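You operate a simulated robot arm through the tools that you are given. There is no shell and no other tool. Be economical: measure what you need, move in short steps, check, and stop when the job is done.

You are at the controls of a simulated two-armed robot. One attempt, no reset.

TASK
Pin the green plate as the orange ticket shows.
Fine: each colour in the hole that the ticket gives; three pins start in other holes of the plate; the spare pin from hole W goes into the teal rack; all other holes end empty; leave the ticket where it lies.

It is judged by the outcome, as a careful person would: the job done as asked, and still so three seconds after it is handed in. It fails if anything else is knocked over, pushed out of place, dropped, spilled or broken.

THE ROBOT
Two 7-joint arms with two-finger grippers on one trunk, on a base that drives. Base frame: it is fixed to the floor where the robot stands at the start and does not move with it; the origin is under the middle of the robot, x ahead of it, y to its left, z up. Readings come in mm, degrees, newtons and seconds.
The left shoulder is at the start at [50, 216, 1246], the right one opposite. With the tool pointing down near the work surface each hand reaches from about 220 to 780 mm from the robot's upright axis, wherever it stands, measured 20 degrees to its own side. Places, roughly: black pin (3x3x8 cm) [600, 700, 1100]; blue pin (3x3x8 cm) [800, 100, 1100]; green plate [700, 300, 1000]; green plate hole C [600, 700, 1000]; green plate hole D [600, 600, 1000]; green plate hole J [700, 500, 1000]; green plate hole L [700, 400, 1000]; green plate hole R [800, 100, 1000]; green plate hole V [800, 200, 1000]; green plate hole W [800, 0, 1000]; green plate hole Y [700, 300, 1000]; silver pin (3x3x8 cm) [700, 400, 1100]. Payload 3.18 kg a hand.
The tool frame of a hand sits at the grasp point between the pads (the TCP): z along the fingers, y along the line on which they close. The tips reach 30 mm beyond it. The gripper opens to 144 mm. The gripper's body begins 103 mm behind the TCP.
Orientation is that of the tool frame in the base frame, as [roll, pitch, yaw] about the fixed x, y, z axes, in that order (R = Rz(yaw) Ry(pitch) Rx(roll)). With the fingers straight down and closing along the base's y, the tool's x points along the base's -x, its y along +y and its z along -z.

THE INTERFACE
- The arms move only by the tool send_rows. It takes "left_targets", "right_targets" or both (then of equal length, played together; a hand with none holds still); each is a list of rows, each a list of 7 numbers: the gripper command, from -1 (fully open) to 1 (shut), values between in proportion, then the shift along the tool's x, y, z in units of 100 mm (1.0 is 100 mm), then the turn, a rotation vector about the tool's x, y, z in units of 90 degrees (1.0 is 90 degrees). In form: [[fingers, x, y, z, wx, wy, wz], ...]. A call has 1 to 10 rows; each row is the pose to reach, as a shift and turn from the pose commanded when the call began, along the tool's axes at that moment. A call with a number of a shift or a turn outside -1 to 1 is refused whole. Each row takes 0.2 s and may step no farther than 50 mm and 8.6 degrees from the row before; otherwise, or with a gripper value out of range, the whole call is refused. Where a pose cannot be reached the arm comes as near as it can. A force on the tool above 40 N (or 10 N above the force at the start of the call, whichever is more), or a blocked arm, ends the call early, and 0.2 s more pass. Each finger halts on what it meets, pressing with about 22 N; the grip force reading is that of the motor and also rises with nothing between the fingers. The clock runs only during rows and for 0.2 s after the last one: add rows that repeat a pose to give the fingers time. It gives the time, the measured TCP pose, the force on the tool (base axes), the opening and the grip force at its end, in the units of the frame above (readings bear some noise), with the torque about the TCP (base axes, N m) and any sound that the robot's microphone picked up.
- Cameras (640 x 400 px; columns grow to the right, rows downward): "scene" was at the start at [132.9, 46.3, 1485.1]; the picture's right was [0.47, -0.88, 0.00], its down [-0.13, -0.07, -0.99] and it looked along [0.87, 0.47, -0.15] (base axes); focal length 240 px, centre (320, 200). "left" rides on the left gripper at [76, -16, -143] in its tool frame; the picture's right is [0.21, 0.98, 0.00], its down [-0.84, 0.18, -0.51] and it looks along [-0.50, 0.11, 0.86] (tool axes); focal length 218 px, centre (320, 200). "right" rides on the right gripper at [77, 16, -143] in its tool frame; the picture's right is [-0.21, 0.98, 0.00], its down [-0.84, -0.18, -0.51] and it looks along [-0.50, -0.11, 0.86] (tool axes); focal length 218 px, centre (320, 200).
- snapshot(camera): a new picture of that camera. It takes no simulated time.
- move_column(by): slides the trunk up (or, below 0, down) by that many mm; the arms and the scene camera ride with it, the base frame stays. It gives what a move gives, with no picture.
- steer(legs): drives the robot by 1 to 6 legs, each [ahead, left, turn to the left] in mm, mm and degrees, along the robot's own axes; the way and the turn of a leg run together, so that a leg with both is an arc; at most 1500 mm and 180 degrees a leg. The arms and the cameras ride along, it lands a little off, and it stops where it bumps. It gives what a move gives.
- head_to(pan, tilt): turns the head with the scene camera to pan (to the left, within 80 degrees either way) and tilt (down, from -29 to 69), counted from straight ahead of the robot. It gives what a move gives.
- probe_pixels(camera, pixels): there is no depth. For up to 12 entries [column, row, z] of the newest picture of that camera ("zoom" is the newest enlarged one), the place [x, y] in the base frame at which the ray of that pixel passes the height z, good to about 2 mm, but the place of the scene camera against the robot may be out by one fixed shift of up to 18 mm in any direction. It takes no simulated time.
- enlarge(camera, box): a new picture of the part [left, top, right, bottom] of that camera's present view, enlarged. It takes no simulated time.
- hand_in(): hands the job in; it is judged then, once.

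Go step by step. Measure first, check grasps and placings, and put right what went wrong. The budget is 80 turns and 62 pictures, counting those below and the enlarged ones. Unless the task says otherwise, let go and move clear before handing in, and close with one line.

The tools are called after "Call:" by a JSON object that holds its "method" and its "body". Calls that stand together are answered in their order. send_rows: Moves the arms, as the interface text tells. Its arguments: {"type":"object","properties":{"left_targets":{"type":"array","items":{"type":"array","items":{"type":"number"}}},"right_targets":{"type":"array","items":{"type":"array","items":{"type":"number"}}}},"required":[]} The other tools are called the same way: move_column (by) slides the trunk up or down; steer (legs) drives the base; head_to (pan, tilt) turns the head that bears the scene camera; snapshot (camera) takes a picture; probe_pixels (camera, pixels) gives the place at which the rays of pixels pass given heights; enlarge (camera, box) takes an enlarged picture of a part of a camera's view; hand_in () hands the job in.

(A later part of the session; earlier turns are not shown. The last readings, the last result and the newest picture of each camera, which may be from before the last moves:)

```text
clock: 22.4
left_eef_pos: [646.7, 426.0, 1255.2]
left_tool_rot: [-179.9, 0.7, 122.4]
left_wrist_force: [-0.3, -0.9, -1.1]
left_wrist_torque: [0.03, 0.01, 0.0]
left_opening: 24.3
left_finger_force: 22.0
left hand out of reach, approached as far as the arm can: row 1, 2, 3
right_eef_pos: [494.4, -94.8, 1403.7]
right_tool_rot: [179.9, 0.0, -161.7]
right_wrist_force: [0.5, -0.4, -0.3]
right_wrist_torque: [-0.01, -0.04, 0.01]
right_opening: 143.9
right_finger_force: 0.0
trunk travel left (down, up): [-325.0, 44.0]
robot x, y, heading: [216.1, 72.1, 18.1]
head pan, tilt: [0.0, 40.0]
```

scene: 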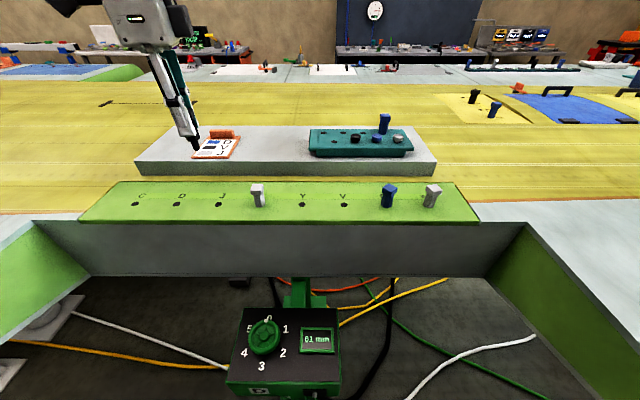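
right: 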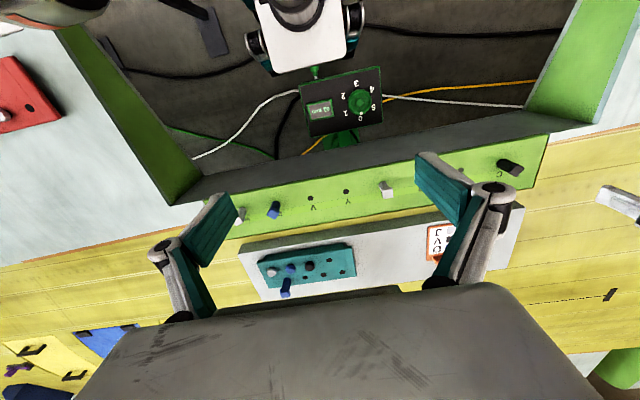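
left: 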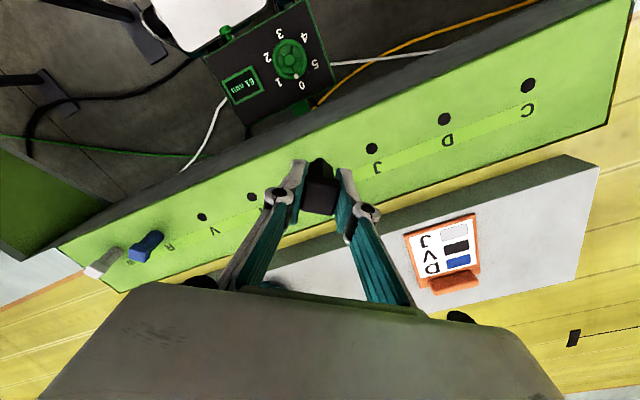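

Left arm is at extension limit here (wrist high and V too far across), so I need to reposition the base. First I check clearance between base and post with both hand cameras.

Call:
{"method": "snapshot", "body": {"camera": "left"}}

Call:
{"method": "snapshot", "body": {"camera": "right"}}

```text
28 pictures are left
```

left: 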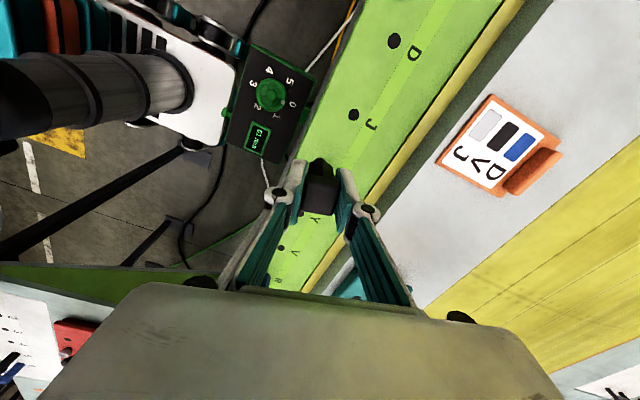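

```text
27 pictures are left
```

right: 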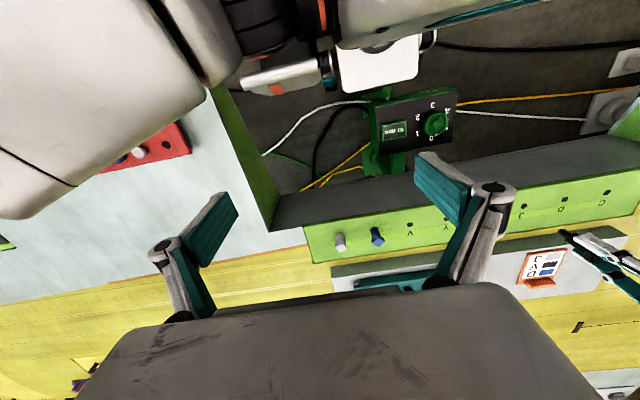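

Call:
{"method": "probe_pixels", "body": {"camera": "left", "pixels": [[218, 148, 100], [218, 148, 300], [218, 148, 500], [238, 60, 300], [258, 155, 700], [225, 146, 700], [248, 44, 700]]}}

Call:
{"method": "probe_pixels", "body": {"camera": "right", "pixels": [[345, 92, 100], [345, 92, 300], [345, 92, 500], [417, 80, 300], [376, 150, 700], [370, 100, 700], [457, 88, 700], [390, 86, 0], [380, 90, 650]]}}

Call:
{"method": "enlarge", "body": {"camera": "right", "box": [310, 20, 470, 160]}}

Call:
{"method": "enlarge", "body": {"camera": "left", "box": [150, 0, 350, 180]}}

```text
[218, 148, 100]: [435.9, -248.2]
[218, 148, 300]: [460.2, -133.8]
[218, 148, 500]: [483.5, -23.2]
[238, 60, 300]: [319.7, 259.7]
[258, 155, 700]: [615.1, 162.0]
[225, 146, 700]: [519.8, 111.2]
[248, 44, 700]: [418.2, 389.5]
```

```text
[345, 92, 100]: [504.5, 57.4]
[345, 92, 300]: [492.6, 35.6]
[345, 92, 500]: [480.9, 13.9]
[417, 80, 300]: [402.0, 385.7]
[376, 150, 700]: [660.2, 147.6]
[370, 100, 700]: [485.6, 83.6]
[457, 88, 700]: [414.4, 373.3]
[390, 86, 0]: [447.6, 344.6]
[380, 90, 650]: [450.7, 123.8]
```

```text
2.86 times, centred on (390, 90) of right
```

zoom: 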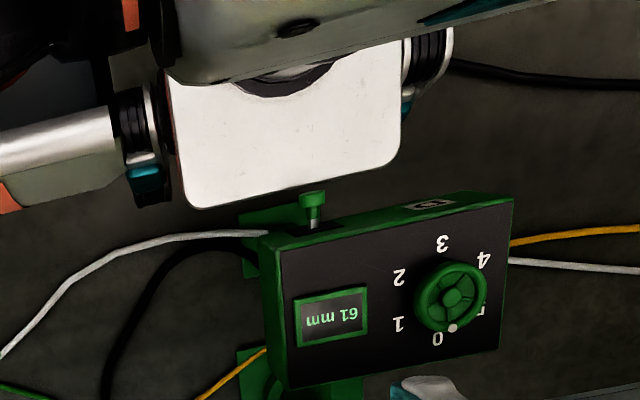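

```text
2.22 times, centred on (250, 90) of left
```

zoom: 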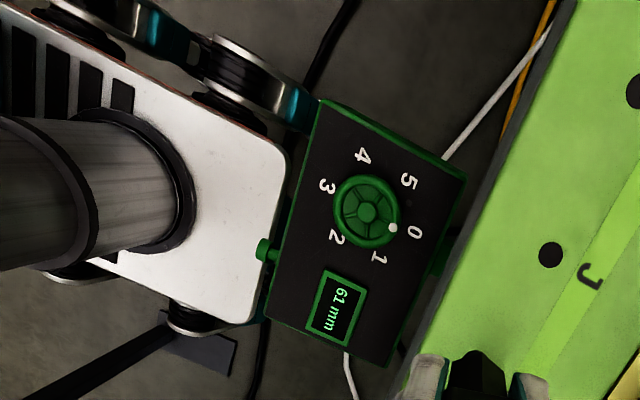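

Base top is z≈555 with its front at n≈459; the post's foot is at n≈551 and the box is above base height. So I can advance 60 and strafe 120 right safely, and raise the trunk for reach.

Call:
{"method": "move_column", "body": {"by": 42}}

Call:
{"method": "steer", "body": {"legs": [[0, -120, 0], [55, 0, 0]]}}

Call:
{"method": "snapshot", "body": {"camera": "left"}}

```text
clock: 23.2
left_eef_pos: [648.5, 426.7, 1294.0]
left_tool_rot: [-180.0, 0.6, 122.3]
left_wrist_force: [0.2, -0.1, -1.0]
left_wrist_torque: [0.03, -0.04, -0.03]
left_opening: 24.5
left_finger_force: 21.8
right_eef_pos: [496.0, -94.2, 1445.1]
right_tool_rot: [179.9, -0.1, -161.8]
right_wrist_force: [0.9, 0.3, 1.0]
right_wrist_torque: [0.0, 0.01, -0.03]
right_opening: 143.8
right_finger_force: 0.0
trunk travel left (down, up): [-367.0, 2.0]
robot x, y, heading: [215.0, 68.3, 18.2]
head pan, tilt: [0.0, 40.0]
```

```text
clock: 25.2
left_eef_pos: [687.9, 314.1, 1294.5]
left_tool_rot: [-179.9, 0.6, 122.3]
left_wrist_force: [-0.1, 0.3, -0.9]
left_wrist_torque: [0.0, 0.02, -0.01]
left_opening: 24.2
left_finger_force: 21.9
right_eef_pos: [534.6, -209.2, 1444.6]
right_tool_rot: [180.0, -0.1, -161.7]
right_wrist_force: [-0.5, 0.8, 0.1]
right_wrist_torque: [-0.04, 0.02, 0.01]
right_opening: 144.1
right_finger_force: 0.0
trunk travel left (down, up): [-367.0, 2.0]
robot x, y, heading: [253.9, -48.3, 18.5]
head pan, tilt: [0.0, 40.0]
stopped in leg 2: the robot was blocked; the commanded pose is now the measured one
```

```text
24 pictures are left
```

left: 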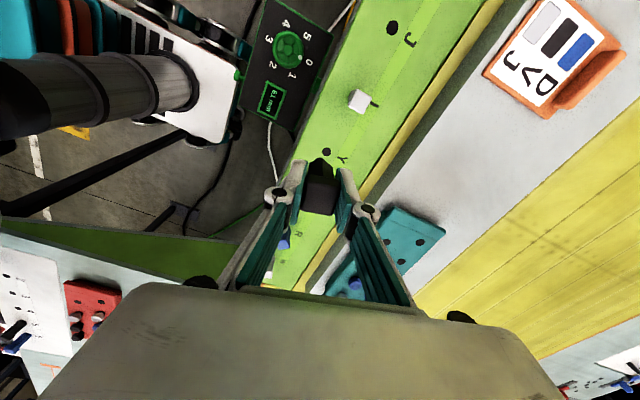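

The robot was blocked at the start of leg 2. I check that the box hasn't been moved and what is touching.

Call:
{"method": "enlarge", "body": {"camera": "left", "box": [130, 0, 330, 180]}}

Call:
{"method": "probe_pixels", "body": {"camera": "left", "pixels": [[288, 49, 722], [327, 152, 1050], [392, 28, 1050]]}}

```text
2.22 times, centred on (230, 90) of left
```

zoom: 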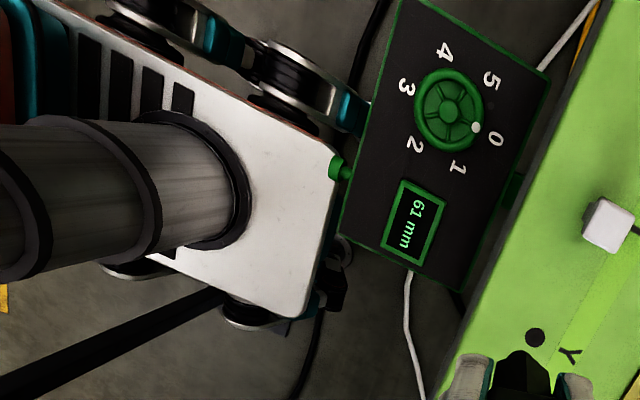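

```text
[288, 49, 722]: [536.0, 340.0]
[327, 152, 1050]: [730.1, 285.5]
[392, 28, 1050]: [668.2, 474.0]
```

The box is unmoved (knob still at (536,340)). I back off 10 mm to release any contact and then bring the left hand over V.

Call:
{"method": "steer", "body": {"legs": [[-8, 0, 0]]}}

Call:
{"method": "send_rows", "body": {"left_targets": [[1, -0.24, 0, 0.16, 0, 0, 0], [1, -0.48, -0.01, 0.32, 0, 0, 0], [1, -0.71, -0.02, 0.47, 0, 0, 0], [1, -0.71, -0.02, 0.47, 0, 0, 0]]}}

```text
clock: 26.0
left_eef_pos: [680.1, 311.2, 1294.2]
left_tool_rot: [-179.9, 0.5, 122.4]
left_wrist_force: [0.6, -0.1, -0.3]
left_wrist_torque: [0.0, 0.03, 0.0]
left_opening: 24.1
left_finger_force: 22.1
right_eef_pos: [527.8, -211.4, 1444.5]
right_tool_rot: [179.9, -0.2, -161.9]
right_wrist_force: [0.1, 0.2, -0.4]
right_wrist_torque: [0.03, 0.03, 0.01]
right_opening: 144.0
right_finger_force: 0.1
trunk travel left (down, up): [-367.0, 2.0]
robot x, y, heading: [248.2, -46.6, 18.3]
head pan, tilt: [0.0, 40.0]
```

```text
clock: 27.0
left_eef_pos: [675.3, 282.2, 1251.0]
left_tool_rot: [-179.9, 0.9, 122.9]
left_wrist_force: [-0.6, -0.2, -0.7]
left_wrist_torque: [0.04, -0.03, 0.02]
left_opening: 24.2
left_finger_force: 22.6
left hand out of reach, approached as far as the arm can: row 1, 2, 3, 4
right_eef_pos: [526.7, -213.6, 1445.2]
right_tool_rot: [180.0, 0.0, -162.0]
right_wrist_force: [-0.8, 0.5, -0.3]
right_wrist_torque: [-0.01, -0.02, 0.01]
right_opening: 144.1
right_finger_force: 0.0
trunk travel left (down, up): [-367.0, 2.0]
robot x, y, heading: [244.4, -46.7, 18.3]
head pan, tilt: [0.0, 40.0]
```

The arm seems limited when reaching inward across its shoulder line. I'll back off a little and turn the robot clockwise so that V lies to the left shoulder's own side.

Call:
{"method": "steer", "body": {"legs": [[-55, 25, 0], [0, 0, -26]]}}

Call:
{"method": "snapshot", "body": {"camera": "scene"}}

```text
clock: 29.2
left_eef_pos: [704.0, 66.8, 1250.2]
left_tool_rot: [-179.7, 0.9, 97.3]
left_wrist_force: [-0.5, 0.6, 0.6]
left_wrist_torque: [0.01, -0.01, -0.02]
left_opening: 24.3
left_finger_force: 21.9
right_eef_pos: [354.5, -313.6, 1445.1]
right_tool_rot: [179.9, -0.1, 172.6]
right_wrist_force: [-0.6, 0.3, 0.0]
right_wrist_torque: [0.0, -0.03, 0.02]
right_opening: 144.0
right_finger_force: 0.0
trunk travel left (down, up): [-367.0, 2.0]
robot x, y, heading: [170.7, -43.0, -7.3]
head pan, tilt: [0.0, 40.0]
```

```text
22 pictures are left
```

scene: 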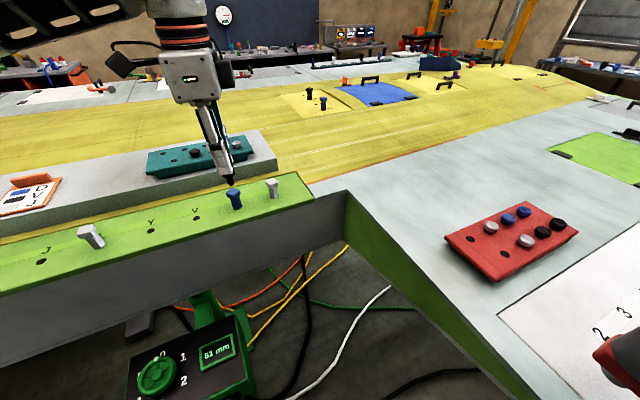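

Turned fine, nothing touched. I bring the left hand over V.

Call:
{"method": "send_rows", "body": {"left_targets": [[1, 0.29, 0.18, 0.1, 0, 0, 0], [1, 0.58, 0.36, 0.25, 0, 0, 0]]}}

Call:
{"method": "send_rows", "body": {"left_targets": [[1, 0.29, 0.18, 0.1, 0, 0, 0], [1, 0.578, 0.358, 0.25, 0, 0, 0], [1, 0.578, 0.358, 0.25, 0, 0, 0]]}}

Call:
{"method": "snapshot", "body": {"camera": "left"}}

```text
clock: 29.9
left_eef_pos: [732.4, 128.2, 1222.3]
left_tool_rot: [-179.8, 1.1, 97.4]
left_wrist_force: [-0.4, 0.1, 0.1]
left_wrist_torque: [0.0, -0.01, -0.01]
left_opening: 24.2
left_finger_force: 21.9
right_eef_pos: [356.0, -314.5, 1445.6]
right_tool_rot: [180.0, -0.2, 172.6]
right_wrist_force: [-0.1, 0.7, 0.6]
right_wrist_torque: [0.03, 0.01, 0.0]
right_opening: 144.0
right_finger_force: 0.1
trunk travel left (down, up): [-367.0, 2.0]
robot x, y, heading: [171.8, -46.0, -7.4]
head pan, tilt: [0.0, 40.0]
```

```text
clock: 30.6
left_eef_pos: [761.3, 190.1, 1198.0]
left_tool_rot: [-179.8, 0.9, 97.3]
left_wrist_force: [0.0, -0.3, -0.8]
left_wrist_torque: [-0.01, -0.01, -0.04]
left_opening: 24.4
left_finger_force: 21.3
right_eef_pos: [356.3, -314.3, 1443.4]
right_tool_rot: [179.9, -0.1, 172.6]
right_wrist_force: [-0.6, 0.4, 0.0]
right_wrist_torque: [0.01, -0.02, 0.0]
right_opening: 143.8
right_finger_force: 0.1
trunk travel left (down, up): [-367.0, 2.0]
robot x, y, heading: [176.7, -43.6, -7.4]
head pan, tilt: [0.0, 40.0]
```

```text
21 pictures are left
```

left: 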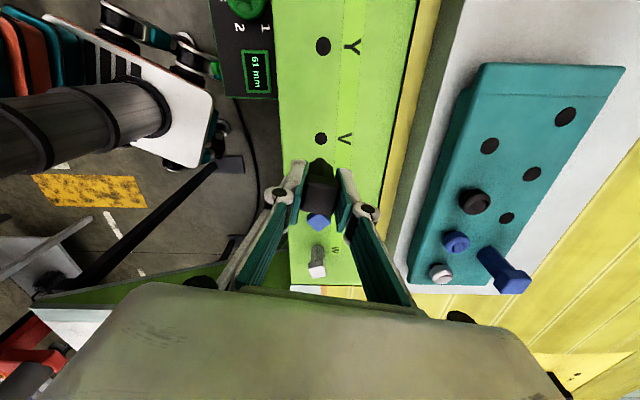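

V's hole is at (321,139). I check its exact place, and the rack holes.

Call:
{"method": "probe_pixels", "body": {"camera": "left", "pixels": [[321, 139, 1050], [323, 46, 1050], [489, 146, 1130], [565, 117, 1130], [531, 174, 1130], [507, 217, 1130], [320, 222, 1101], [316, 270, 1101]]}}

Call:
{"method": "enlarge", "body": {"camera": "left", "box": [270, 110, 370, 290]}}

```text
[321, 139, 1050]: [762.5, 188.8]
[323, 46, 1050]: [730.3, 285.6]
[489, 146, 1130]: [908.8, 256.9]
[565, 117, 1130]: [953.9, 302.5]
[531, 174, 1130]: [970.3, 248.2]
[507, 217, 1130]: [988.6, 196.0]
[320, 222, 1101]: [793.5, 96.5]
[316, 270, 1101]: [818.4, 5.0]
```

```text
2.22 times, centred on (320, 200) of left
```

zoom: 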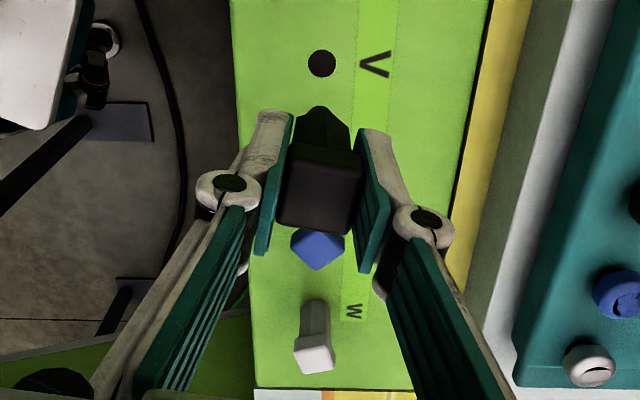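

V averages (761.3,190.2), matching the TCP. I descend; entry should begin near TCP z≈1122.

Call:
{"method": "send_rows", "body": {"left_targets": [[1, 0, 0, 0.3, -0.01, 0, 0], [1, 0, 0, 0.6, -0.01, 0, 0], [1, 0, 0, 0.7, -0.01, 0, 0], [1, 0, 0, 0.76, -0.01, 0, 0], [1, 0, 0, 0.82, -0.01, 0, 0], [1, 0, 0, 0.88, -0.01, 0, 0]]}}

Call:
{"method": "snapshot", "body": {"camera": "left"}}

```text
clock: 32.0
left_eef_pos: [760.0, 189.6, 1108.9]
left_tool_rot: [179.4, 0.8, 97.5]
left_wrist_force: [-1.2, 2.7, -1.0]
left_wrist_torque: [0.12, 0.06, 0.01]
left_opening: 24.2
left_finger_force: 22.1
right_eef_pos: [356.5, -314.4, 1444.4]
right_tool_rot: [179.9, -0.1, 172.6]
right_wrist_force: [0.6, -0.4, -0.6]
right_wrist_torque: [-0.01, -0.04, 0.02]
right_opening: 144.2
right_finger_force: 0.1
trunk travel left (down, up): [-367.0, 2.0]
robot x, y, heading: [171.5, -46.3, -7.3]
head pan, tilt: [0.0, 40.0]
```

```text
19 pictures are left
```

left: 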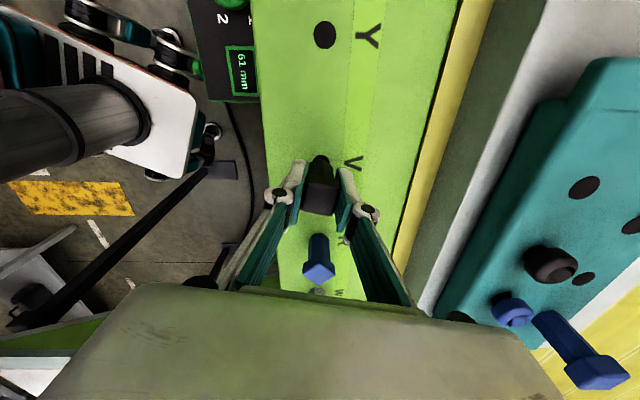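

Small side force (2.7 N) and no vertical resistance: the pin is entering. I press on to seat depth 1093.

Call:
{"method": "send_rows", "body": {"left_targets": [[1, 0, 0, 0.05, 0, 0, 0], [1, 0, 0, 0.1, 0, 0, 0], [1, 0, 0, 0.14, 0, 0, 0], [1, 0, 0, 0.16, 0, 0, 0]]}}

```text
clock: 33.0
left_eef_pos: [760.0, 189.5, 1094.3]
left_tool_rot: [179.3, 0.9, 97.4]
left_wrist_force: [-1.5, 5.7, 1.1]
left_wrist_torque: [0.31, 0.07, -0.03]
left_opening: 24.4
left_finger_force: 22.5
right_eef_pos: [356.2, -313.8, 1444.0]
right_tool_rot: [179.9, -0.2, 172.6]
right_wrist_force: [0.1, 0.7, -0.4]
right_wrist_torque: [-0.03, -0.02, 0.0]
right_opening: 144.0
right_finger_force: 0.1
trunk travel left (down, up): [-367.0, 2.0]
robot x, y, heading: [174.4, -45.6, -7.5]
head pan, tilt: [0.0, 40.0]
```

Seated at 1094. I release, lift, and move toward the blue pin at R.

Call:
{"method": "send_rows", "body": {"left_targets": [[0.4, 0, 0, 0, 0, 0, 0], [-0.1, 0, 0, 0, 0, 0, 0], [-0.1, 0, 0, 0, 0, 0, 0], [-0.1, 0, 0, -0.2, 0, 0, 0], [-0.1, 0, 0, -0.6, 0, 0, 0], [-0.1, 0, 0, -1, 0, 0, 0]]}}

Call:
{"method": "send_rows", "body": {"left_targets": [[-0.1, -0.48, 0.1, 0, 0, 0, 0], [-0.1, -0.97, 0.19, 0, 0, 0, 0], [-0.1, -0.97, 0.19, 0, 0, 0, 0]]}}

Call:
{"method": "snapshot", "body": {"camera": "left"}}

```text
clock: 34.5
left_eef_pos: [757.5, 190.0, 1194.8]
left_tool_rot: [179.3, 0.8, 97.3]
left_wrist_force: [-0.5, 0.5, 0.8]
left_wrist_torque: [0.03, -0.01, -0.03]
left_opening: 79.2
left_finger_force: 0.1
right_eef_pos: [355.7, -314.8, 1445.9]
right_tool_rot: [179.9, -0.1, 172.7]
right_wrist_force: [0.3, -0.4, -0.1]
right_wrist_torque: [0.02, -0.01, -0.01]
right_opening: 143.8
right_finger_force: 0.1
trunk travel left (down, up): [-367.0, 2.0]
robot x, y, heading: [174.0, -43.0, -7.4]
head pan, tilt: [0.0, 40.0]
```

```text
clock: 35.2
left_eef_pos: [783.4, 101.8, 1197.8]
left_tool_rot: [179.2, 1.1, 97.5]
left_wrist_force: [-0.1, 0.5, -0.2]
left_wrist_torque: [0.02, -0.04, -0.03]
left_opening: 79.3
left_finger_force: 0.1
left hand out of reach, approached as far as the arm can: row 2, 3
right_eef_pos: [353.7, -313.7, 1444.8]
right_tool_rot: [179.7, -0.1, 172.6]
right_wrist_force: [-0.1, -0.3, 0.2]
right_wrist_torque: [-0.01, -0.07, 0.01]
right_opening: 143.8
right_finger_force: 0.0
trunk travel left (down, up): [-367.0, 2.0]
robot x, y, heading: [176.2, -43.2, -7.2]
head pan, tilt: [0.0, 40.0]
```

```text
18 pictures are left
```

left: 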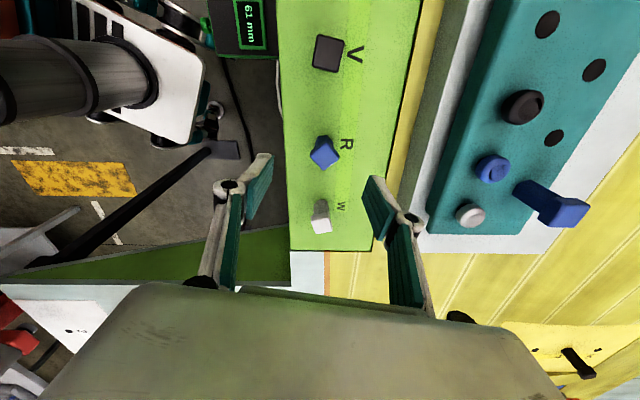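

Black stands in V. The left hand is just at its limit for R, so I turn the robot a further 8° clockwise, then re-aim.

Call:
{"method": "steer", "body": {"legs": [[0, 0, -8]]}}

Call:
{"method": "enlarge", "body": {"camera": "left", "box": [280, 40, 380, 240]}}

```text
clock: 36.3
left_eef_pos: [789.2, 13.9, 1198.4]
left_tool_rot: [179.2, 1.1, 89.7]
left_wrist_force: [-0.3, 0.4, -0.7]
left_wrist_torque: [0.04, 0.04, 0.02]
left_opening: 79.2
left_finger_force: 0.1
right_eef_pos: [308.5, -339.6, 1444.4]
right_tool_rot: [179.8, -0.2, 164.8]
right_wrist_force: [0.0, 0.1, 0.3]
right_wrist_torque: [0.02, -0.02, -0.01]
right_opening: 143.7
right_finger_force: 0.1
trunk travel left (down, up): [-367.0, 2.0]
robot x, y, heading: [161.9, -46.3, -15.0]
head pan, tilt: [0.0, 40.0]
```

```text
2.00 times, centred on (330, 140) of left
```

zoom: 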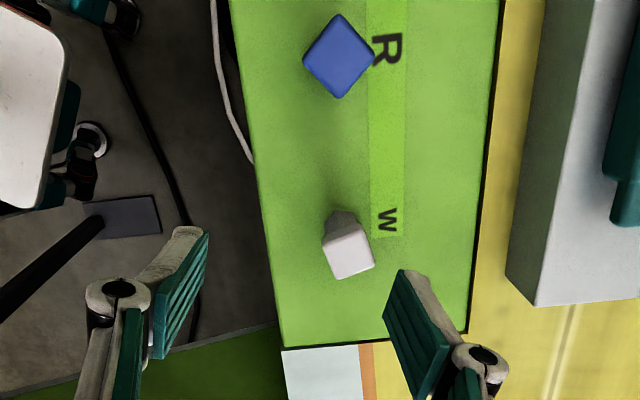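

Call:
{"method": "probe_pixels", "body": {"camera": "zoom", "pixels": [[337, 14, 1102], [376, 62, 1102], [340, 98, 1102], [303, 54, 1102], [323, 236, 1102], [366, 226, 1102], [374, 264, 1102], [334, 279, 1102]]}}

```text
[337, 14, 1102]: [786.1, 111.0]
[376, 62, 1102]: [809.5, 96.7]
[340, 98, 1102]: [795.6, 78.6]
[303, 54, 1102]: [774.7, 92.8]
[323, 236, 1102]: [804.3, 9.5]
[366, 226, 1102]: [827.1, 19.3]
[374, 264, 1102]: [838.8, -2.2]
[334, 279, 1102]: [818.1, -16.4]
```

Blue head faces at ≈ −33.5°/56.5°, centre ≈ (791.5,95.5). I move over R with a small tilt fix, then turn the hand +56.5° in yaw.

Call:
{"method": "send_rows", "body": {"left_targets": [[-0.1, 0.4, 0.01, 0, 0.004, 0.006, 0], [-0.1, 0.815, 0.023, 0, 0.009, 0.012, 0], [-0.1, 0.815, 0.023, 0, 0.009, 0.012, 0]]}}

Call:
{"method": "send_rows", "body": {"left_targets": [[-0.1, 0, 0, 0, 0, 0, -0.09], [-0.1, 0, 0, 0, 0, 0, -0.18], [-0.1, 0, 0, 0, 0, 0, -0.27], [-0.1, 0, 0, 0, 0, 0, -0.36], [-0.1, 0, 0, 0, 0, 0, -0.45], [-0.1, 0, 0, 0, 0, 0, -0.54], [-0.1, 0, 0, 0, 0, 0, -0.628], [-0.1, 0, 0, 0, 0, 0, -0.628]]}}

Call:
{"method": "snapshot", "body": {"camera": "left"}}

```text
clock: 37.1
left_eef_pos: [794.1, 97.7, 1194.7]
left_tool_rot: [-179.9, 0.0, 89.8]
left_wrist_force: [0.1, -0.4, 0.0]
left_wrist_torque: [-0.04, -0.01, 0.02]
left_opening: 79.1
left_finger_force: 0.0
right_eef_pos: [310.8, -339.3, 1443.8]
right_tool_rot: [180.0, -0.1, 164.9]
right_wrist_force: [-0.5, 0.7, 0.4]
right_wrist_torque: [-0.02, 0.02, 0.0]
right_opening: 144.3
right_finger_force: 0.0
trunk travel left (down, up): [-367.0, 2.0]
robot x, y, heading: [163.8, -48.1, -15.1]
head pan, tilt: [0.0, 40.0]
```

```text
clock: 38.9
left_eef_pos: [791.6, 96.4, 1194.4]
left_tool_rot: [-180.0, 0.0, 146.3]
left_wrist_force: [0.9, -0.5, -0.5]
left_wrist_torque: [0.02, -0.02, -0.03]
left_opening: 79.2
left_finger_force: 0.0
right_eef_pos: [309.9, -339.8, 1443.8]
right_tool_rot: [179.9, -0.2, 164.9]
right_wrist_force: [-0.7, 0.5, 0.6]
right_wrist_torque: [0.01, 0.0, -0.01]
right_opening: 144.1
right_finger_force: 0.2
trunk travel left (down, up): [-367.0, 2.0]
robot x, y, heading: [161.8, -45.5, -14.9]
head pan, tilt: [0.0, 40.0]
```

```text
16 pictures are left
```

left: 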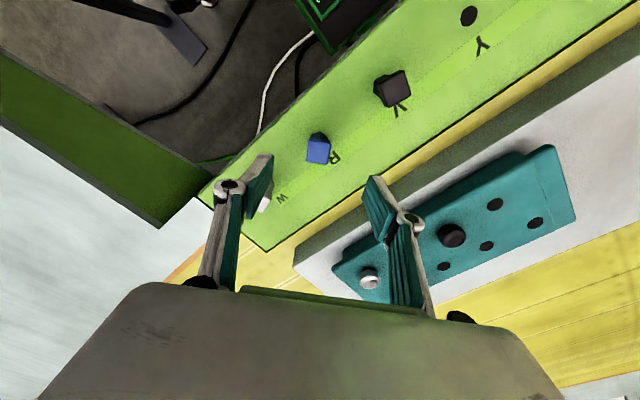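

Aligned. I descend to 1093 and grip.

Call:
{"method": "send_rows", "body": {"left_targets": [[-0.1, 0, 0, 0.4, 0, 0, 0], [-0.1, 0, 0, 0.75, 0, 0, 0], [-0.1, 0, 0, 1, 0, 0, 0], [0.5, 0, 0, 1, 0, 0, 0], [1, 0, 0, 1, 0, 0, 0], [1, 0, 0, 1, 0, 0, 0]]}}

Call:
{"method": "snapshot", "body": {"camera": "left"}}

```text
clock: 40.3
left_eef_pos: [804.9, 104.3, 1104.8]
left_tool_rot: [-179.6, -0.3, 145.8]
left_wrist_force: [-8.1, -15.3, 3.8]
left_wrist_torque: [-0.86, 0.43, 0.09]
left_opening: 32.4
left_finger_force: 22.1
left hand out of reach, approached as far as the arm can: row 2, 3, 4, 5, 6
right_eef_pos: [308.7, -341.5, 1444.8]
right_tool_rot: [179.9, -0.1, 164.9]
right_wrist_force: [0.2, 0.0, -0.1]
right_wrist_torque: [-0.05, 0.03, 0.01]
right_opening: 143.7
right_finger_force: 0.1
trunk travel left (down, up): [-367.0, 2.0]
robot x, y, heading: [160.1, -46.2, -14.9]
head pan, tilt: [0.0, 40.0]
```

```text
15 pictures are left
```

left: 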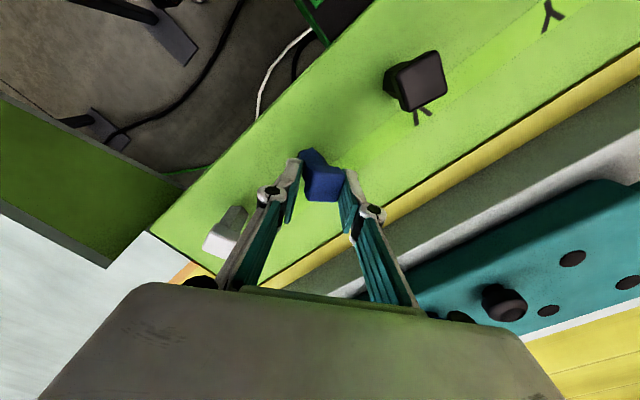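

The arm ran out of reach while descending and gripped off-centre with side load. I open at once, lift, and go back above.

Call:
{"method": "send_rows", "body": {"left_targets": [[0.4, 0, 0, 0, 0, 0, 0], [-0.1, 0, 0, 0, 0, 0, 0], [-0.1, 0, 0, 0, 0, 0, 0], [-0.1, 0, 0, -0.3, 0, 0, 0], [-0.1, 0, 0, -0.6, 0, 0, 0], [-0.1, 0, 0, -0.9, 0, 0, 0]]}}

Call:
{"method": "enlarge", "body": {"camera": "left", "box": [240, 60, 440, 220]}}

```text
clock: 41.7
left_eef_pos: [806.5, 108.2, 1192.8]
left_tool_rot: [180.0, -0.1, 146.2]
left_wrist_force: [-0.3, 0.1, -1.1]
left_wrist_torque: [0.05, -0.02, -0.02]
left_opening: 79.2
left_finger_force: 0.0
right_eef_pos: [308.1, -339.4, 1445.5]
right_tool_rot: [179.9, -0.1, 165.0]
right_wrist_force: [-0.4, 0.4, 0.0]
right_wrist_torque: [0.03, -0.03, 0.01]
right_opening: 143.9
right_finger_force: 0.0
trunk travel left (down, up): [-367.0, 2.0]
robot x, y, heading: [162.6, -48.1, -14.8]
head pan, tilt: [0.0, 40.0]
```

```text
2.50 times, centred on (340, 140) of left
```

zoom: 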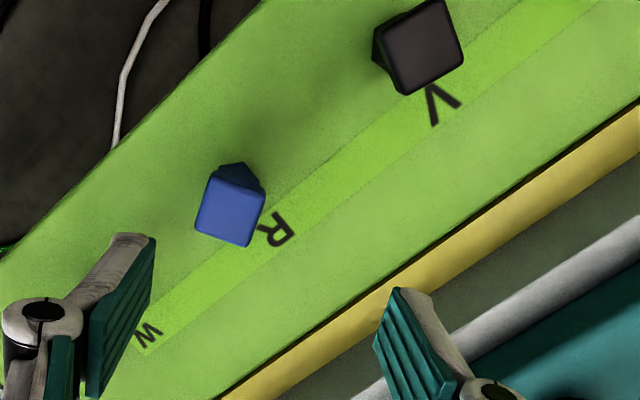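

Blue still stands in R. I measure its head again.

Call:
{"method": "probe_pixels", "body": {"camera": "zoom", "pixels": [[213, 172, 1102], [265, 188, 1102], [249, 247, 1102], [195, 229, 1102], [230, 209, 1102]]}}

```text
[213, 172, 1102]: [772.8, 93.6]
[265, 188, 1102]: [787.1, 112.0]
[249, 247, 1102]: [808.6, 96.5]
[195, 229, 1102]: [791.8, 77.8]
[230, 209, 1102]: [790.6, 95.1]
```

Head now ≈ −36°. I turn the hand clockwise about 92° (the wrist direction that worked at V) while re-centring over R.

Call:
{"method": "send_rows", "body": {"left_targets": [[-0.1, 0.02, -0.08, 0, 0, 0, 0.094], [-0.1, 0.058, -0.192, 0, 0, 0, 0.188], [-0.1, 0.058, -0.192, 0, 0, 0, 0.282], [-0.1, 0.058, -0.192, 0, 0, 0, 0.376], [-0.1, 0.058, -0.192, 0, 0, 0, 0.47], [-0.1, 0.058, -0.192, 0, 0, 0, 0.564], [-0.1, 0.058, -0.192, 0, 0, 0, 0.658], [-0.1, 0.058, -0.192, 0, 0, 0, 0.752], [-0.1, 0.058, -0.192, 0, 0, 0, 0.846], [-0.1, 0.058, -0.192, 0, 0, 0, 0.94]]}}

Call:
{"method": "send_rows", "body": {"left_targets": [[-0.1, 0, 0, 0, 0, 0, 0.08], [-0.1, 0, 0, 0.2, 0, 0, 0.08], [-0.1, 0, 0, 0.5, 0, 0, 0.08], [-0.1, 0, 0, 0.5, 0, 0, 0.08]]}}

Call:
{"method": "snapshot", "body": {"camera": "left"}}

```text
clock: 43.9
left_eef_pos: [792.7, 94.5, 1193.2]
left_tool_rot: [179.9, 0.1, 61.5]
left_wrist_force: [0.2, -0.4, -0.4]
left_wrist_torque: [0.01, 0.0, 0.01]
left_opening: 79.1
left_finger_force: 0.0
right_eef_pos: [310.0, -339.3, 1445.2]
right_tool_rot: [179.8, -0.1, 164.8]
right_wrist_force: [0.0, -0.4, 0.0]
right_wrist_torque: [-0.01, 0.02, 0.03]
right_opening: 144.1
right_finger_force: 0.1
trunk travel left (down, up): [-367.0, 2.0]
robot x, y, heading: [168.0, -46.2, -15.1]
head pan, tilt: [0.0, 40.0]
```

```text
clock: 44.9
left_eef_pos: [791.6, 94.4, 1144.3]
left_tool_rot: [179.9, 0.0, 54.4]
left_wrist_force: [0.8, -0.3, 0.1]
left_wrist_torque: [0.04, -0.02, -0.05]
left_opening: 79.4
left_finger_force: 0.2
right_eef_pos: [309.4, -338.1, 1443.5]
right_tool_rot: [179.8, -0.1, 164.9]
right_wrist_force: [-0.4, 0.6, -0.2]
right_wrist_torque: [0.01, -0.01, 0.01]
right_opening: 144.1
right_finger_force: 0.0
trunk travel left (down, up): [-367.0, 2.0]
robot x, y, heading: [162.8, -44.5, -15.0]
head pan, tilt: [0.0, 40.0]
```

```text
13 pictures are left
```

left: 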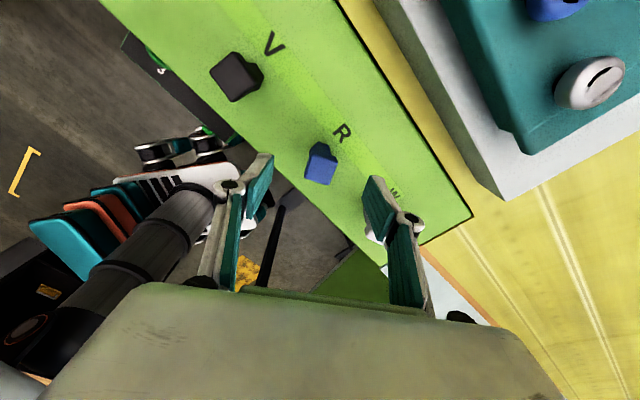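

Reachable and aligned. I descend to 1093 first, without closing.

Call:
{"method": "send_rows", "body": {"left_targets": [[-0.1, 0, 0, 0.25, 0, 0, 0], [-0.1, 0, 0, 0.51, 0, 0, 0], [-0.1, 0, 0, 0.51, 0, 0, 0]]}}

```text
clock: 45.7
left_eef_pos: [791.8, 93.9, 1092.8]
left_tool_rot: [-179.9, 0.0, 54.4]
left_wrist_force: [0.1, 0.5, -0.8]
left_wrist_torque: [-0.01, -0.03, -0.01]
left_opening: 79.1
left_finger_force: 0.0
right_eef_pos: [309.6, -338.5, 1445.3]
right_tool_rot: [179.9, -0.1, 164.8]
right_wrist_force: [-1.5, -0.3, -0.1]
right_wrist_torque: [-0.01, -0.02, 0.02]
right_opening: 144.0
right_finger_force: 0.0
trunk travel left (down, up): [-367.0, 2.0]
robot x, y, heading: [164.7, -50.8, -15.0]
head pan, tilt: [0.0, 40.0]
```

In place; I close and lift.

Call:
{"method": "send_rows", "body": {"left_targets": [[0.5, 0, 0, 0, 0, 0, 0], [1, 0, 0, 0, 0, 0, 0], [1, 0, 0, 0, 0, 0, 0]]}}

Call:
{"method": "send_rows", "body": {"left_targets": [[1, 0, 0, -0.2, 0, 0, 0], [1, 0, 0, -0.6, 0, 0, 0], [1, 0, 0, -1, 0, 0, 0], [1, 0, 0, -1, 0, 0, 0]]}}

Call:
{"method": "snapshot", "body": {"camera": "left"}}

```text
clock: 46.5
left_eef_pos: [791.5, 96.4, 1092.1]
left_tool_rot: [-179.8, 0.0, 54.4]
left_wrist_force: [1.0, 0.5, -0.3]
left_wrist_torque: [0.01, -0.01, 0.02]
left_opening: 24.3
left_finger_force: 22.4
right_eef_pos: [309.9, -339.2, 1445.2]
right_tool_rot: [179.9, -0.2, 164.8]
right_wrist_force: [0.1, 0.5, 0.2]
right_wrist_torque: [0.0, 0.0, 0.0]
right_opening: 143.7
right_finger_force: 0.0
trunk travel left (down, up): [-367.0, 2.0]
robot x, y, heading: [167.6, -47.4, -15.1]
head pan, tilt: [0.0, 40.0]
```

```text
clock: 47.5
left_eef_pos: [791.5, 95.3, 1191.2]
left_tool_rot: [-179.8, 0.0, 54.5]
left_wrist_force: [0.8, -0.4, -1.0]
left_wrist_torque: [0.01, -0.02, 0.02]
left_opening: 23.9
left_finger_force: 21.9
right_eef_pos: [309.6, -338.4, 1445.0]
right_tool_rot: [179.9, -0.2, 164.9]
right_wrist_force: [1.3, 0.1, 0.5]
right_wrist_torque: [-0.01, 0.01, 0.02]
right_opening: 144.1
right_finger_force: 0.1
trunk travel left (down, up): [-367.0, 2.0]
robot x, y, heading: [162.2, -45.4, -14.8]
head pan, tilt: [0.0, 40.0]
```

```text
12 pictures are left
```

left: 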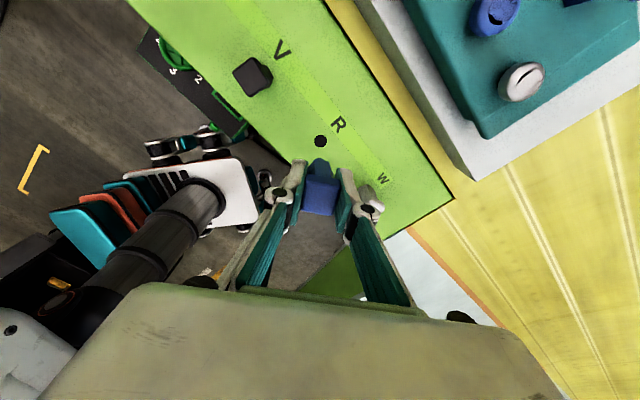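

Blue is out of R cleanly. I raise a little, then turn the robot back left and move toward D's side.

Call:
{"method": "send_rows", "body": {"left_targets": [[1, 0, 0, -0.25, 0, 0, 0]]}}

Call:
{"method": "steer", "body": {"legs": [[0, 0, 33], [55, 60, 0]]}}

```text
clock: 47.9
left_eef_pos: [791.6, 96.1, 1216.6]
left_tool_rot: [-179.8, -0.1, 54.5]
left_wrist_force: [0.3, 0.2, 0.3]
left_wrist_torque: [0.01, -0.01, -0.03]
left_opening: 23.9
left_finger_force: 21.9
right_eef_pos: [310.7, -339.1, 1445.6]
right_tool_rot: [179.9, 0.0, 164.8]
right_wrist_force: [0.0, 0.1, -0.7]
right_wrist_torque: [-0.02, -0.02, 0.02]
right_opening: 144.0
right_finger_force: 0.0
trunk travel left (down, up): [-367.0, 2.0]
robot x, y, heading: [162.7, -41.8, -15.1]
head pan, tilt: [0.0, 40.0]
```

```text
clock: 50.7
left_eef_pos: [643.3, 490.9, 1217.0]
left_tool_rot: [-180.0, -0.1, 87.8]
left_wrist_force: [0.0, -0.5, -0.4]
left_wrist_torque: [-0.01, 0.02, 0.02]
left_opening: 23.9
left_finger_force: 21.9
right_eef_pos: [479.0, -137.0, 1444.2]
right_tool_rot: [179.9, 0.0, -161.7]
right_wrist_force: [-0.6, 0.3, -0.9]
right_wrist_torque: [0.04, 0.02, -0.01]
right_opening: 144.5
right_finger_force: 0.1
trunk travel left (down, up): [-367.0, 2.0]
robot x, y, heading: [194.8, 28.0, 18.4]
head pan, tilt: [0.0, 40.0]
```

Hand at (643,491). I move over D (637.4,570.2).

Call:
{"method": "send_rows", "body": {"left_targets": [[1, 0.4, -0.04, 0.1, 0, 0, 0], [1, 0.79, -0.089, 0.2, 0, 0, 0], [1, 0.79, -0.089, 0.2, 0, 0, 0]]}}

Call:
{"method": "snapshot", "body": {"camera": "left"}}

```text
clock: 51.5
left_eef_pos: [636.1, 568.5, 1197.5]
left_tool_rot: [-179.9, 0.0, 87.9]
left_wrist_force: [0.3, 0.0, -0.4]
left_wrist_torque: [0.04, 0.02, 0.0]
left_opening: 24.0
left_finger_force: 22.2
right_eef_pos: [479.0, -139.0, 1445.1]
right_tool_rot: [179.7, -0.1, -161.8]
right_wrist_force: [-0.8, -0.1, -0.5]
right_wrist_torque: [0.03, 0.01, -0.01]
right_opening: 144.0
right_finger_force: 0.0
trunk travel left (down, up): [-367.0, 2.0]
robot x, y, heading: [200.8, 27.4, 18.5]
head pan, tilt: [0.0, 40.0]
```

```text
11 pictures are left
```

left: 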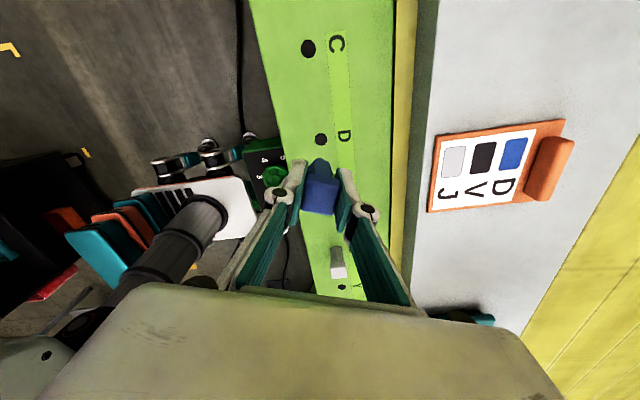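

Call:
{"method": "probe_pixels", "body": {"camera": "left", "pixels": [[321, 139, 1050], [308, 48, 1050]]}}

Call:
{"method": "send_rows", "body": {"left_targets": [[1, 0.01, 0.006, 0.3, 0, 0, 0], [1, 0.01, 0.006, 0.6, 0, 0, 0], [1, 0.01, 0.006, 0.7, 0, 0, 0], [1, 0.01, 0.006, 0.76, 0, 0, 0], [1, 0.01, 0.006, 0.82, 0, 0, 0], [1, 0.01, 0.006, 0.88, 0, 0, 0]]}}

```text
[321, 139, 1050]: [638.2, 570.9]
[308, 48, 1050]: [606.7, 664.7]
```

```text
clock: 52.9
left_eef_pos: [637.4, 570.9, 1107.8]
left_tool_rot: [179.9, 0.0, 87.9]
left_wrist_force: [0.4, -0.5, -1.5]
left_wrist_torque: [0.0, 0.02, 0.01]
left_opening: 24.1
left_finger_force: 21.9
right_eef_pos: [478.7, -137.0, 1445.0]
right_tool_rot: [179.9, -0.1, -161.7]
right_wrist_force: [-0.5, 0.4, 1.0]
right_wrist_torque: [-0.03, 0.0, 0.03]
right_opening: 143.9
right_finger_force: 0.1
trunk travel left (down, up): [-367.0, 2.0]
robot x, y, heading: [199.8, 27.2, 18.6]
head pan, tilt: [0.0, 40.0]
```

Smooth entry. I seat it, release, lift, then back off 40 and turn 18° right so that L and J are on the left arm's side.

Call:
{"method": "send_rows", "body": {"left_targets": [[1, 0, 0, 0.05, 0, 0, 0], [1, 0, 0, 0.1, 0, 0, 0], [1, 0, 0, 0.15, 0, 0, 0], [0.4, 0, 0, 0.15, 0, 0, 0], [-0.1, 0, 0, 0.15, 0, 0, 0], [-0.1, 0, 0, 0.15, 0, 0, 0]]}}

Call:
{"method": "send_rows", "body": {"left_targets": [[-0.1, 0, 0, -0.2, 0, 0, 0], [-0.1, 0, 0, -0.6, 0, 0, 0], [-0.1, 0, 0, -1, 0, 0, 0]]}}

Call:
{"method": "steer", "body": {"legs": [[-40, 0, 0], [0, 0, -18]]}}

Call:
{"method": "snapshot", "body": {"camera": "left"}}

```text
clock: 54.3
left_eef_pos: [635.9, 571.9, 1093.6]
left_tool_rot: [-180.0, 0.0, 87.7]
left_wrist_force: [0.0, -0.8, 0.3]
left_wrist_torque: [-0.02, 0.01, -0.01]
left_opening: 79.3
left_finger_force: 0.0
right_eef_pos: [479.3, -136.4, 1445.2]
right_tool_rot: [179.9, -0.1, -161.6]
right_wrist_force: [-0.2, -0.4, 0.3]
right_wrist_torque: [0.0, 0.06, 0.0]
right_opening: 143.8
right_finger_force: 0.0
trunk travel left (down, up): [-367.0, 2.0]
robot x, y, heading: [199.5, 25.3, 18.6]
head pan, tilt: [0.0, 40.0]
```

```text
clock: 55.1
left_eef_pos: [636.4, 570.7, 1195.7]
left_tool_rot: [180.0, 0.0, 87.8]
left_wrist_force: [0.1, -0.1, 1.2]
left_wrist_torque: [-0.02, -0.03, -0.01]
left_opening: 78.8
left_finger_force: 0.0
right_eef_pos: [479.4, -137.6, 1443.8]
right_tool_rot: [179.9, -0.1, -161.6]
right_wrist_force: [0.3, -0.3, 0.6]
right_wrist_torque: [0.01, -0.04, 0.0]
right_opening: 144.0
right_finger_force: 0.1
trunk travel left (down, up): [-367.0, 2.0]
robot x, y, heading: [194.8, 28.8, 18.5]
head pan, tilt: [0.0, 40.0]
```

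```text
clock: 57.0
left_eef_pos: [745.8, 395.9, 1193.9]
left_tool_rot: [-179.9, -0.1, 69.8]
left_wrist_force: [-0.1, 0.5, 0.3]
left_wrist_torque: [0.02, -0.01, 0.01]
left_opening: 79.3
left_finger_force: 0.1
right_eef_pos: [375.2, -229.0, 1443.3]
right_tool_rot: [179.9, -0.1, -179.8]
right_wrist_force: [-0.6, -0.6, 0.3]
right_wrist_torque: [0.02, -0.02, 0.0]
right_opening: 144.0
right_finger_force: 0.1
trunk travel left (down, up): [-367.0, 2.0]
robot x, y, heading: [161.2, 15.3, 0.5]
head pan, tilt: [0.0, 40.0]
```

```text
10 pictures are left
```

left: 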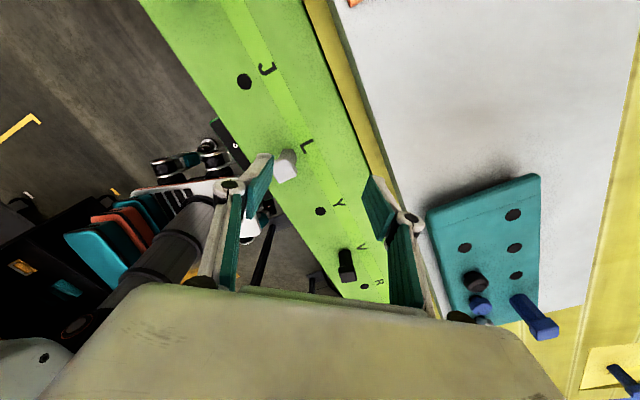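

Now the silver pin at L; I measure its head.

Call:
{"method": "enlarge", "body": {"camera": "left", "box": [256, 140, 320, 190]}}

```text
8.00 times, centred on (288, 165) of left
```

zoom: 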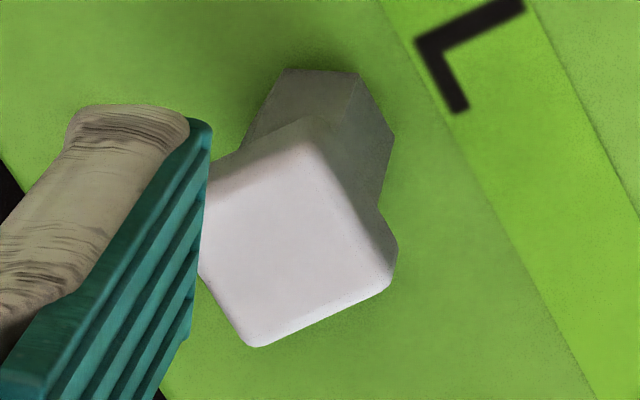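

Call:
{"method": "probe_pixels", "body": {"camera": "zoom", "pixels": [[310, 137, 1102], [392, 278, 1102], [256, 346, 1102], [205, 270, 1102], [215, 185, 1102]]}}

```text
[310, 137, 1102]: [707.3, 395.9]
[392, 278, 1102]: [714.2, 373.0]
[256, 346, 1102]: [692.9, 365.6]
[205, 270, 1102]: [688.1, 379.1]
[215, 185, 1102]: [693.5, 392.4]
```

Head faces at 18°/108°, centre (700,380.6). I turn +38°, centre and descend partway.

Call:
{"method": "send_rows", "body": {"left_targets": [[-0.1, -0.08, -0.1, 0, 0, 0, -0.085], [-0.1, -0.16, -0.2, 0, 0, 0, -0.17], [-0.1, -0.25, -0.3, 0, 0, 0, -0.255], [-0.1, -0.302, -0.377, 0, 0, 0, -0.34], [-0.1, -0.302, -0.377, 0, 0, 0, -0.425], [-0.1, -0.302, -0.377, 0, 0, 0, -0.425]]}}

Call:
{"method": "send_rows", "body": {"left_targets": [[-0.1, 0, 0, 0.25, 0, 0, 0], [-0.1, 0, 0, 0.5, 0, 0, 0], [-0.1, 0, 0, 0.5, 0, 0, 0]]}}

Call:
{"method": "snapshot", "body": {"camera": "left"}}

```text
clock: 58.4
left_eef_pos: [700.9, 381.3, 1193.9]
left_tool_rot: [180.0, 0.0, 108.1]
left_wrist_force: [0.6, -0.4, 0.2]
left_wrist_torque: [-0.01, 0.02, 0.0]
left_opening: 79.3
left_finger_force: 0.0
right_eef_pos: [374.4, -229.3, 1445.4]
right_tool_rot: [179.9, 0.0, -179.8]
right_wrist_force: [0.6, 0.0, 0.8]
right_wrist_torque: [0.02, -0.02, 0.01]
right_opening: 144.5
right_finger_force: 0.1
trunk travel left (down, up): [-367.0, 2.0]
robot x, y, heading: [160.4, 13.9, 0.2]
head pan, tilt: [0.0, 40.0]
```

```text
clock: 59.2
left_eef_pos: [701.2, 381.2, 1143.9]
left_tool_rot: [180.0, 0.0, 107.9]
left_wrist_force: [0.1, -0.2, -0.5]
left_wrist_torque: [-0.03, -0.06, 0.01]
left_opening: 79.0
left_finger_force: 0.0
right_eef_pos: [376.0, -229.6, 1445.4]
right_tool_rot: [179.9, -0.1, -179.8]
right_wrist_force: [-0.6, 0.3, 0.9]
right_wrist_torque: [-0.01, 0.01, 0.02]
right_opening: 144.0
right_finger_force: 0.1
trunk travel left (down, up): [-367.0, 2.0]
robot x, y, heading: [160.0, 15.6, 0.3]
head pan, tilt: [0.0, 40.0]
```

```text
8 pictures are left
```

left: 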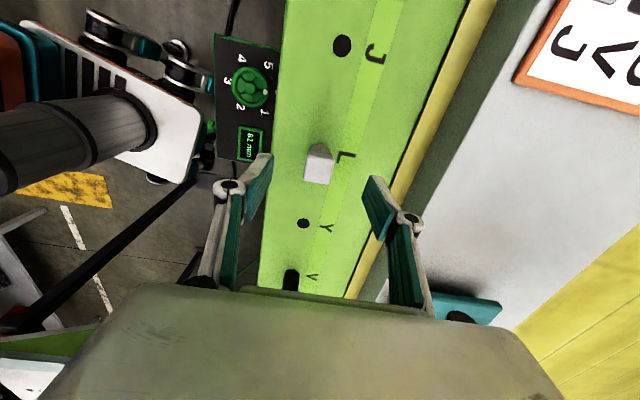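

Aligned. Down, close, and lift straight up.

Call:
{"method": "send_rows", "body": {"left_targets": [[-0.1, 0, 0, 0.25, 0, 0, 0], [-0.1, 0, 0, 0.51, 0, 0, 0], [0.5, 0, 0, 0.51, 0, 0, 0], [1, 0, 0, 0.51, 0, 0, 0], [1, 0, 0, 0.51, 0, 0, 0]]}}

Call:
{"method": "send_rows", "body": {"left_targets": [[1, 0, 0, -0.2, 0, 0, 0], [1, 0, 0, -0.6, 0, 0, 0], [1, 0, 0, -1, 0, 0, 0], [1, 0, 0, -1, 0, 0, 0]]}}

```text
clock: 60.4
left_eef_pos: [701.1, 380.9, 1092.7]
left_tool_rot: [-179.8, 0.1, 107.9]
left_wrist_force: [0.1, 0.4, 0.0]
left_wrist_torque: [0.01, 0.05, 0.0]
left_opening: 24.1
left_finger_force: 21.9
right_eef_pos: [377.2, -228.6, 1444.6]
right_tool_rot: [179.9, -0.1, -179.8]
right_wrist_force: [0.0, -0.1, 1.1]
right_wrist_torque: [0.02, 0.01, 0.03]
right_opening: 144.1
right_finger_force: 0.0
trunk travel left (down, up): [-367.0, 2.0]
robot x, y, heading: [158.5, 17.1, 0.4]
head pan, tilt: [0.0, 40.0]
```

```text
clock: 61.4
left_eef_pos: [701.6, 380.9, 1193.4]
left_tool_rot: [-179.9, 0.0, 108.0]
left_wrist_force: [0.2, 0.7, -0.8]
left_wrist_torque: [-0.01, -0.01, 0.0]
left_opening: 24.3
left_finger_force: 22.2
right_eef_pos: [376.6, -228.7, 1444.1]
right_tool_rot: [179.8, -0.1, -179.7]
right_wrist_force: [-0.1, 0.0, 0.7]
right_wrist_torque: [-0.04, 0.03, -0.01]
right_opening: 144.0
right_finger_force: 0.0
trunk travel left (down, up): [-367.0, 2.0]
robot x, y, heading: [160.1, 12.9, 0.3]
head pan, tilt: [0.0, 40.0]
```

Lifted. I move over J and descend to the entry depth.

Call:
{"method": "send_rows", "body": {"left_targets": [[1, 0.35, 0, 0, 0, 0, 0], [1, 0.7, -0.01, 0, 0, 0, 0], [1, 0.993, -0.015, 0, 0, 0, 0], [1, 0.993, -0.015, 0, 0, 0, 0]]}}

Call:
{"method": "send_rows", "body": {"left_targets": [[1, 0, 0, 0.3, 0, 0, 0], [1, 0, 0, 0.6, 0, 0, 0], [1, 0, 0, 0.68, 0, 0, 0], [1, 0, 0, 0.74, 0, 0, 0], [1, 0, 0, 0.8, 0, 0, 0], [1, 0, 0, 0.85, 0, 0, 0]]}}

```text
clock: 62.4
left_eef_pos: [669.3, 475.4, 1192.1]
left_tool_rot: [180.0, -0.1, 108.0]
left_wrist_force: [0.5, -0.2, -1.1]
left_wrist_torque: [0.01, 0.02, -0.01]
left_opening: 24.2
left_finger_force: 22.2
right_eef_pos: [376.6, -229.0, 1445.1]
right_tool_rot: [179.9, -0.1, -179.8]
right_wrist_force: [-0.4, -0.4, 0.8]
right_wrist_torque: [-0.02, 0.01, 0.0]
right_opening: 143.9
right_finger_force: 0.0
trunk travel left (down, up): [-367.0, 2.0]
robot x, y, heading: [157.1, 14.6, 0.4]
head pan, tilt: [0.0, 40.0]
```

```text
clock: 63.8
left_eef_pos: [668.5, 474.0, 1107.1]
left_tool_rot: [-179.9, 0.0, 108.1]
left_wrist_force: [-0.3, -0.9, -0.5]
left_wrist_torque: [0.06, 0.0, -0.01]
left_opening: 24.5
left_finger_force: 21.9
right_eef_pos: [376.7, -229.0, 1445.1]
right_tool_rot: [180.0, -0.1, -179.8]
right_wrist_force: [-0.5, -0.2, 0.0]
right_wrist_torque: [0.0, 0.03, 0.01]
right_opening: 144.0
right_finger_force: 0.0
trunk travel left (down, up): [-367.0, 2.0]
robot x, y, heading: [158.5, 15.4, 0.4]
head pan, tilt: [0.0, 40.0]
```

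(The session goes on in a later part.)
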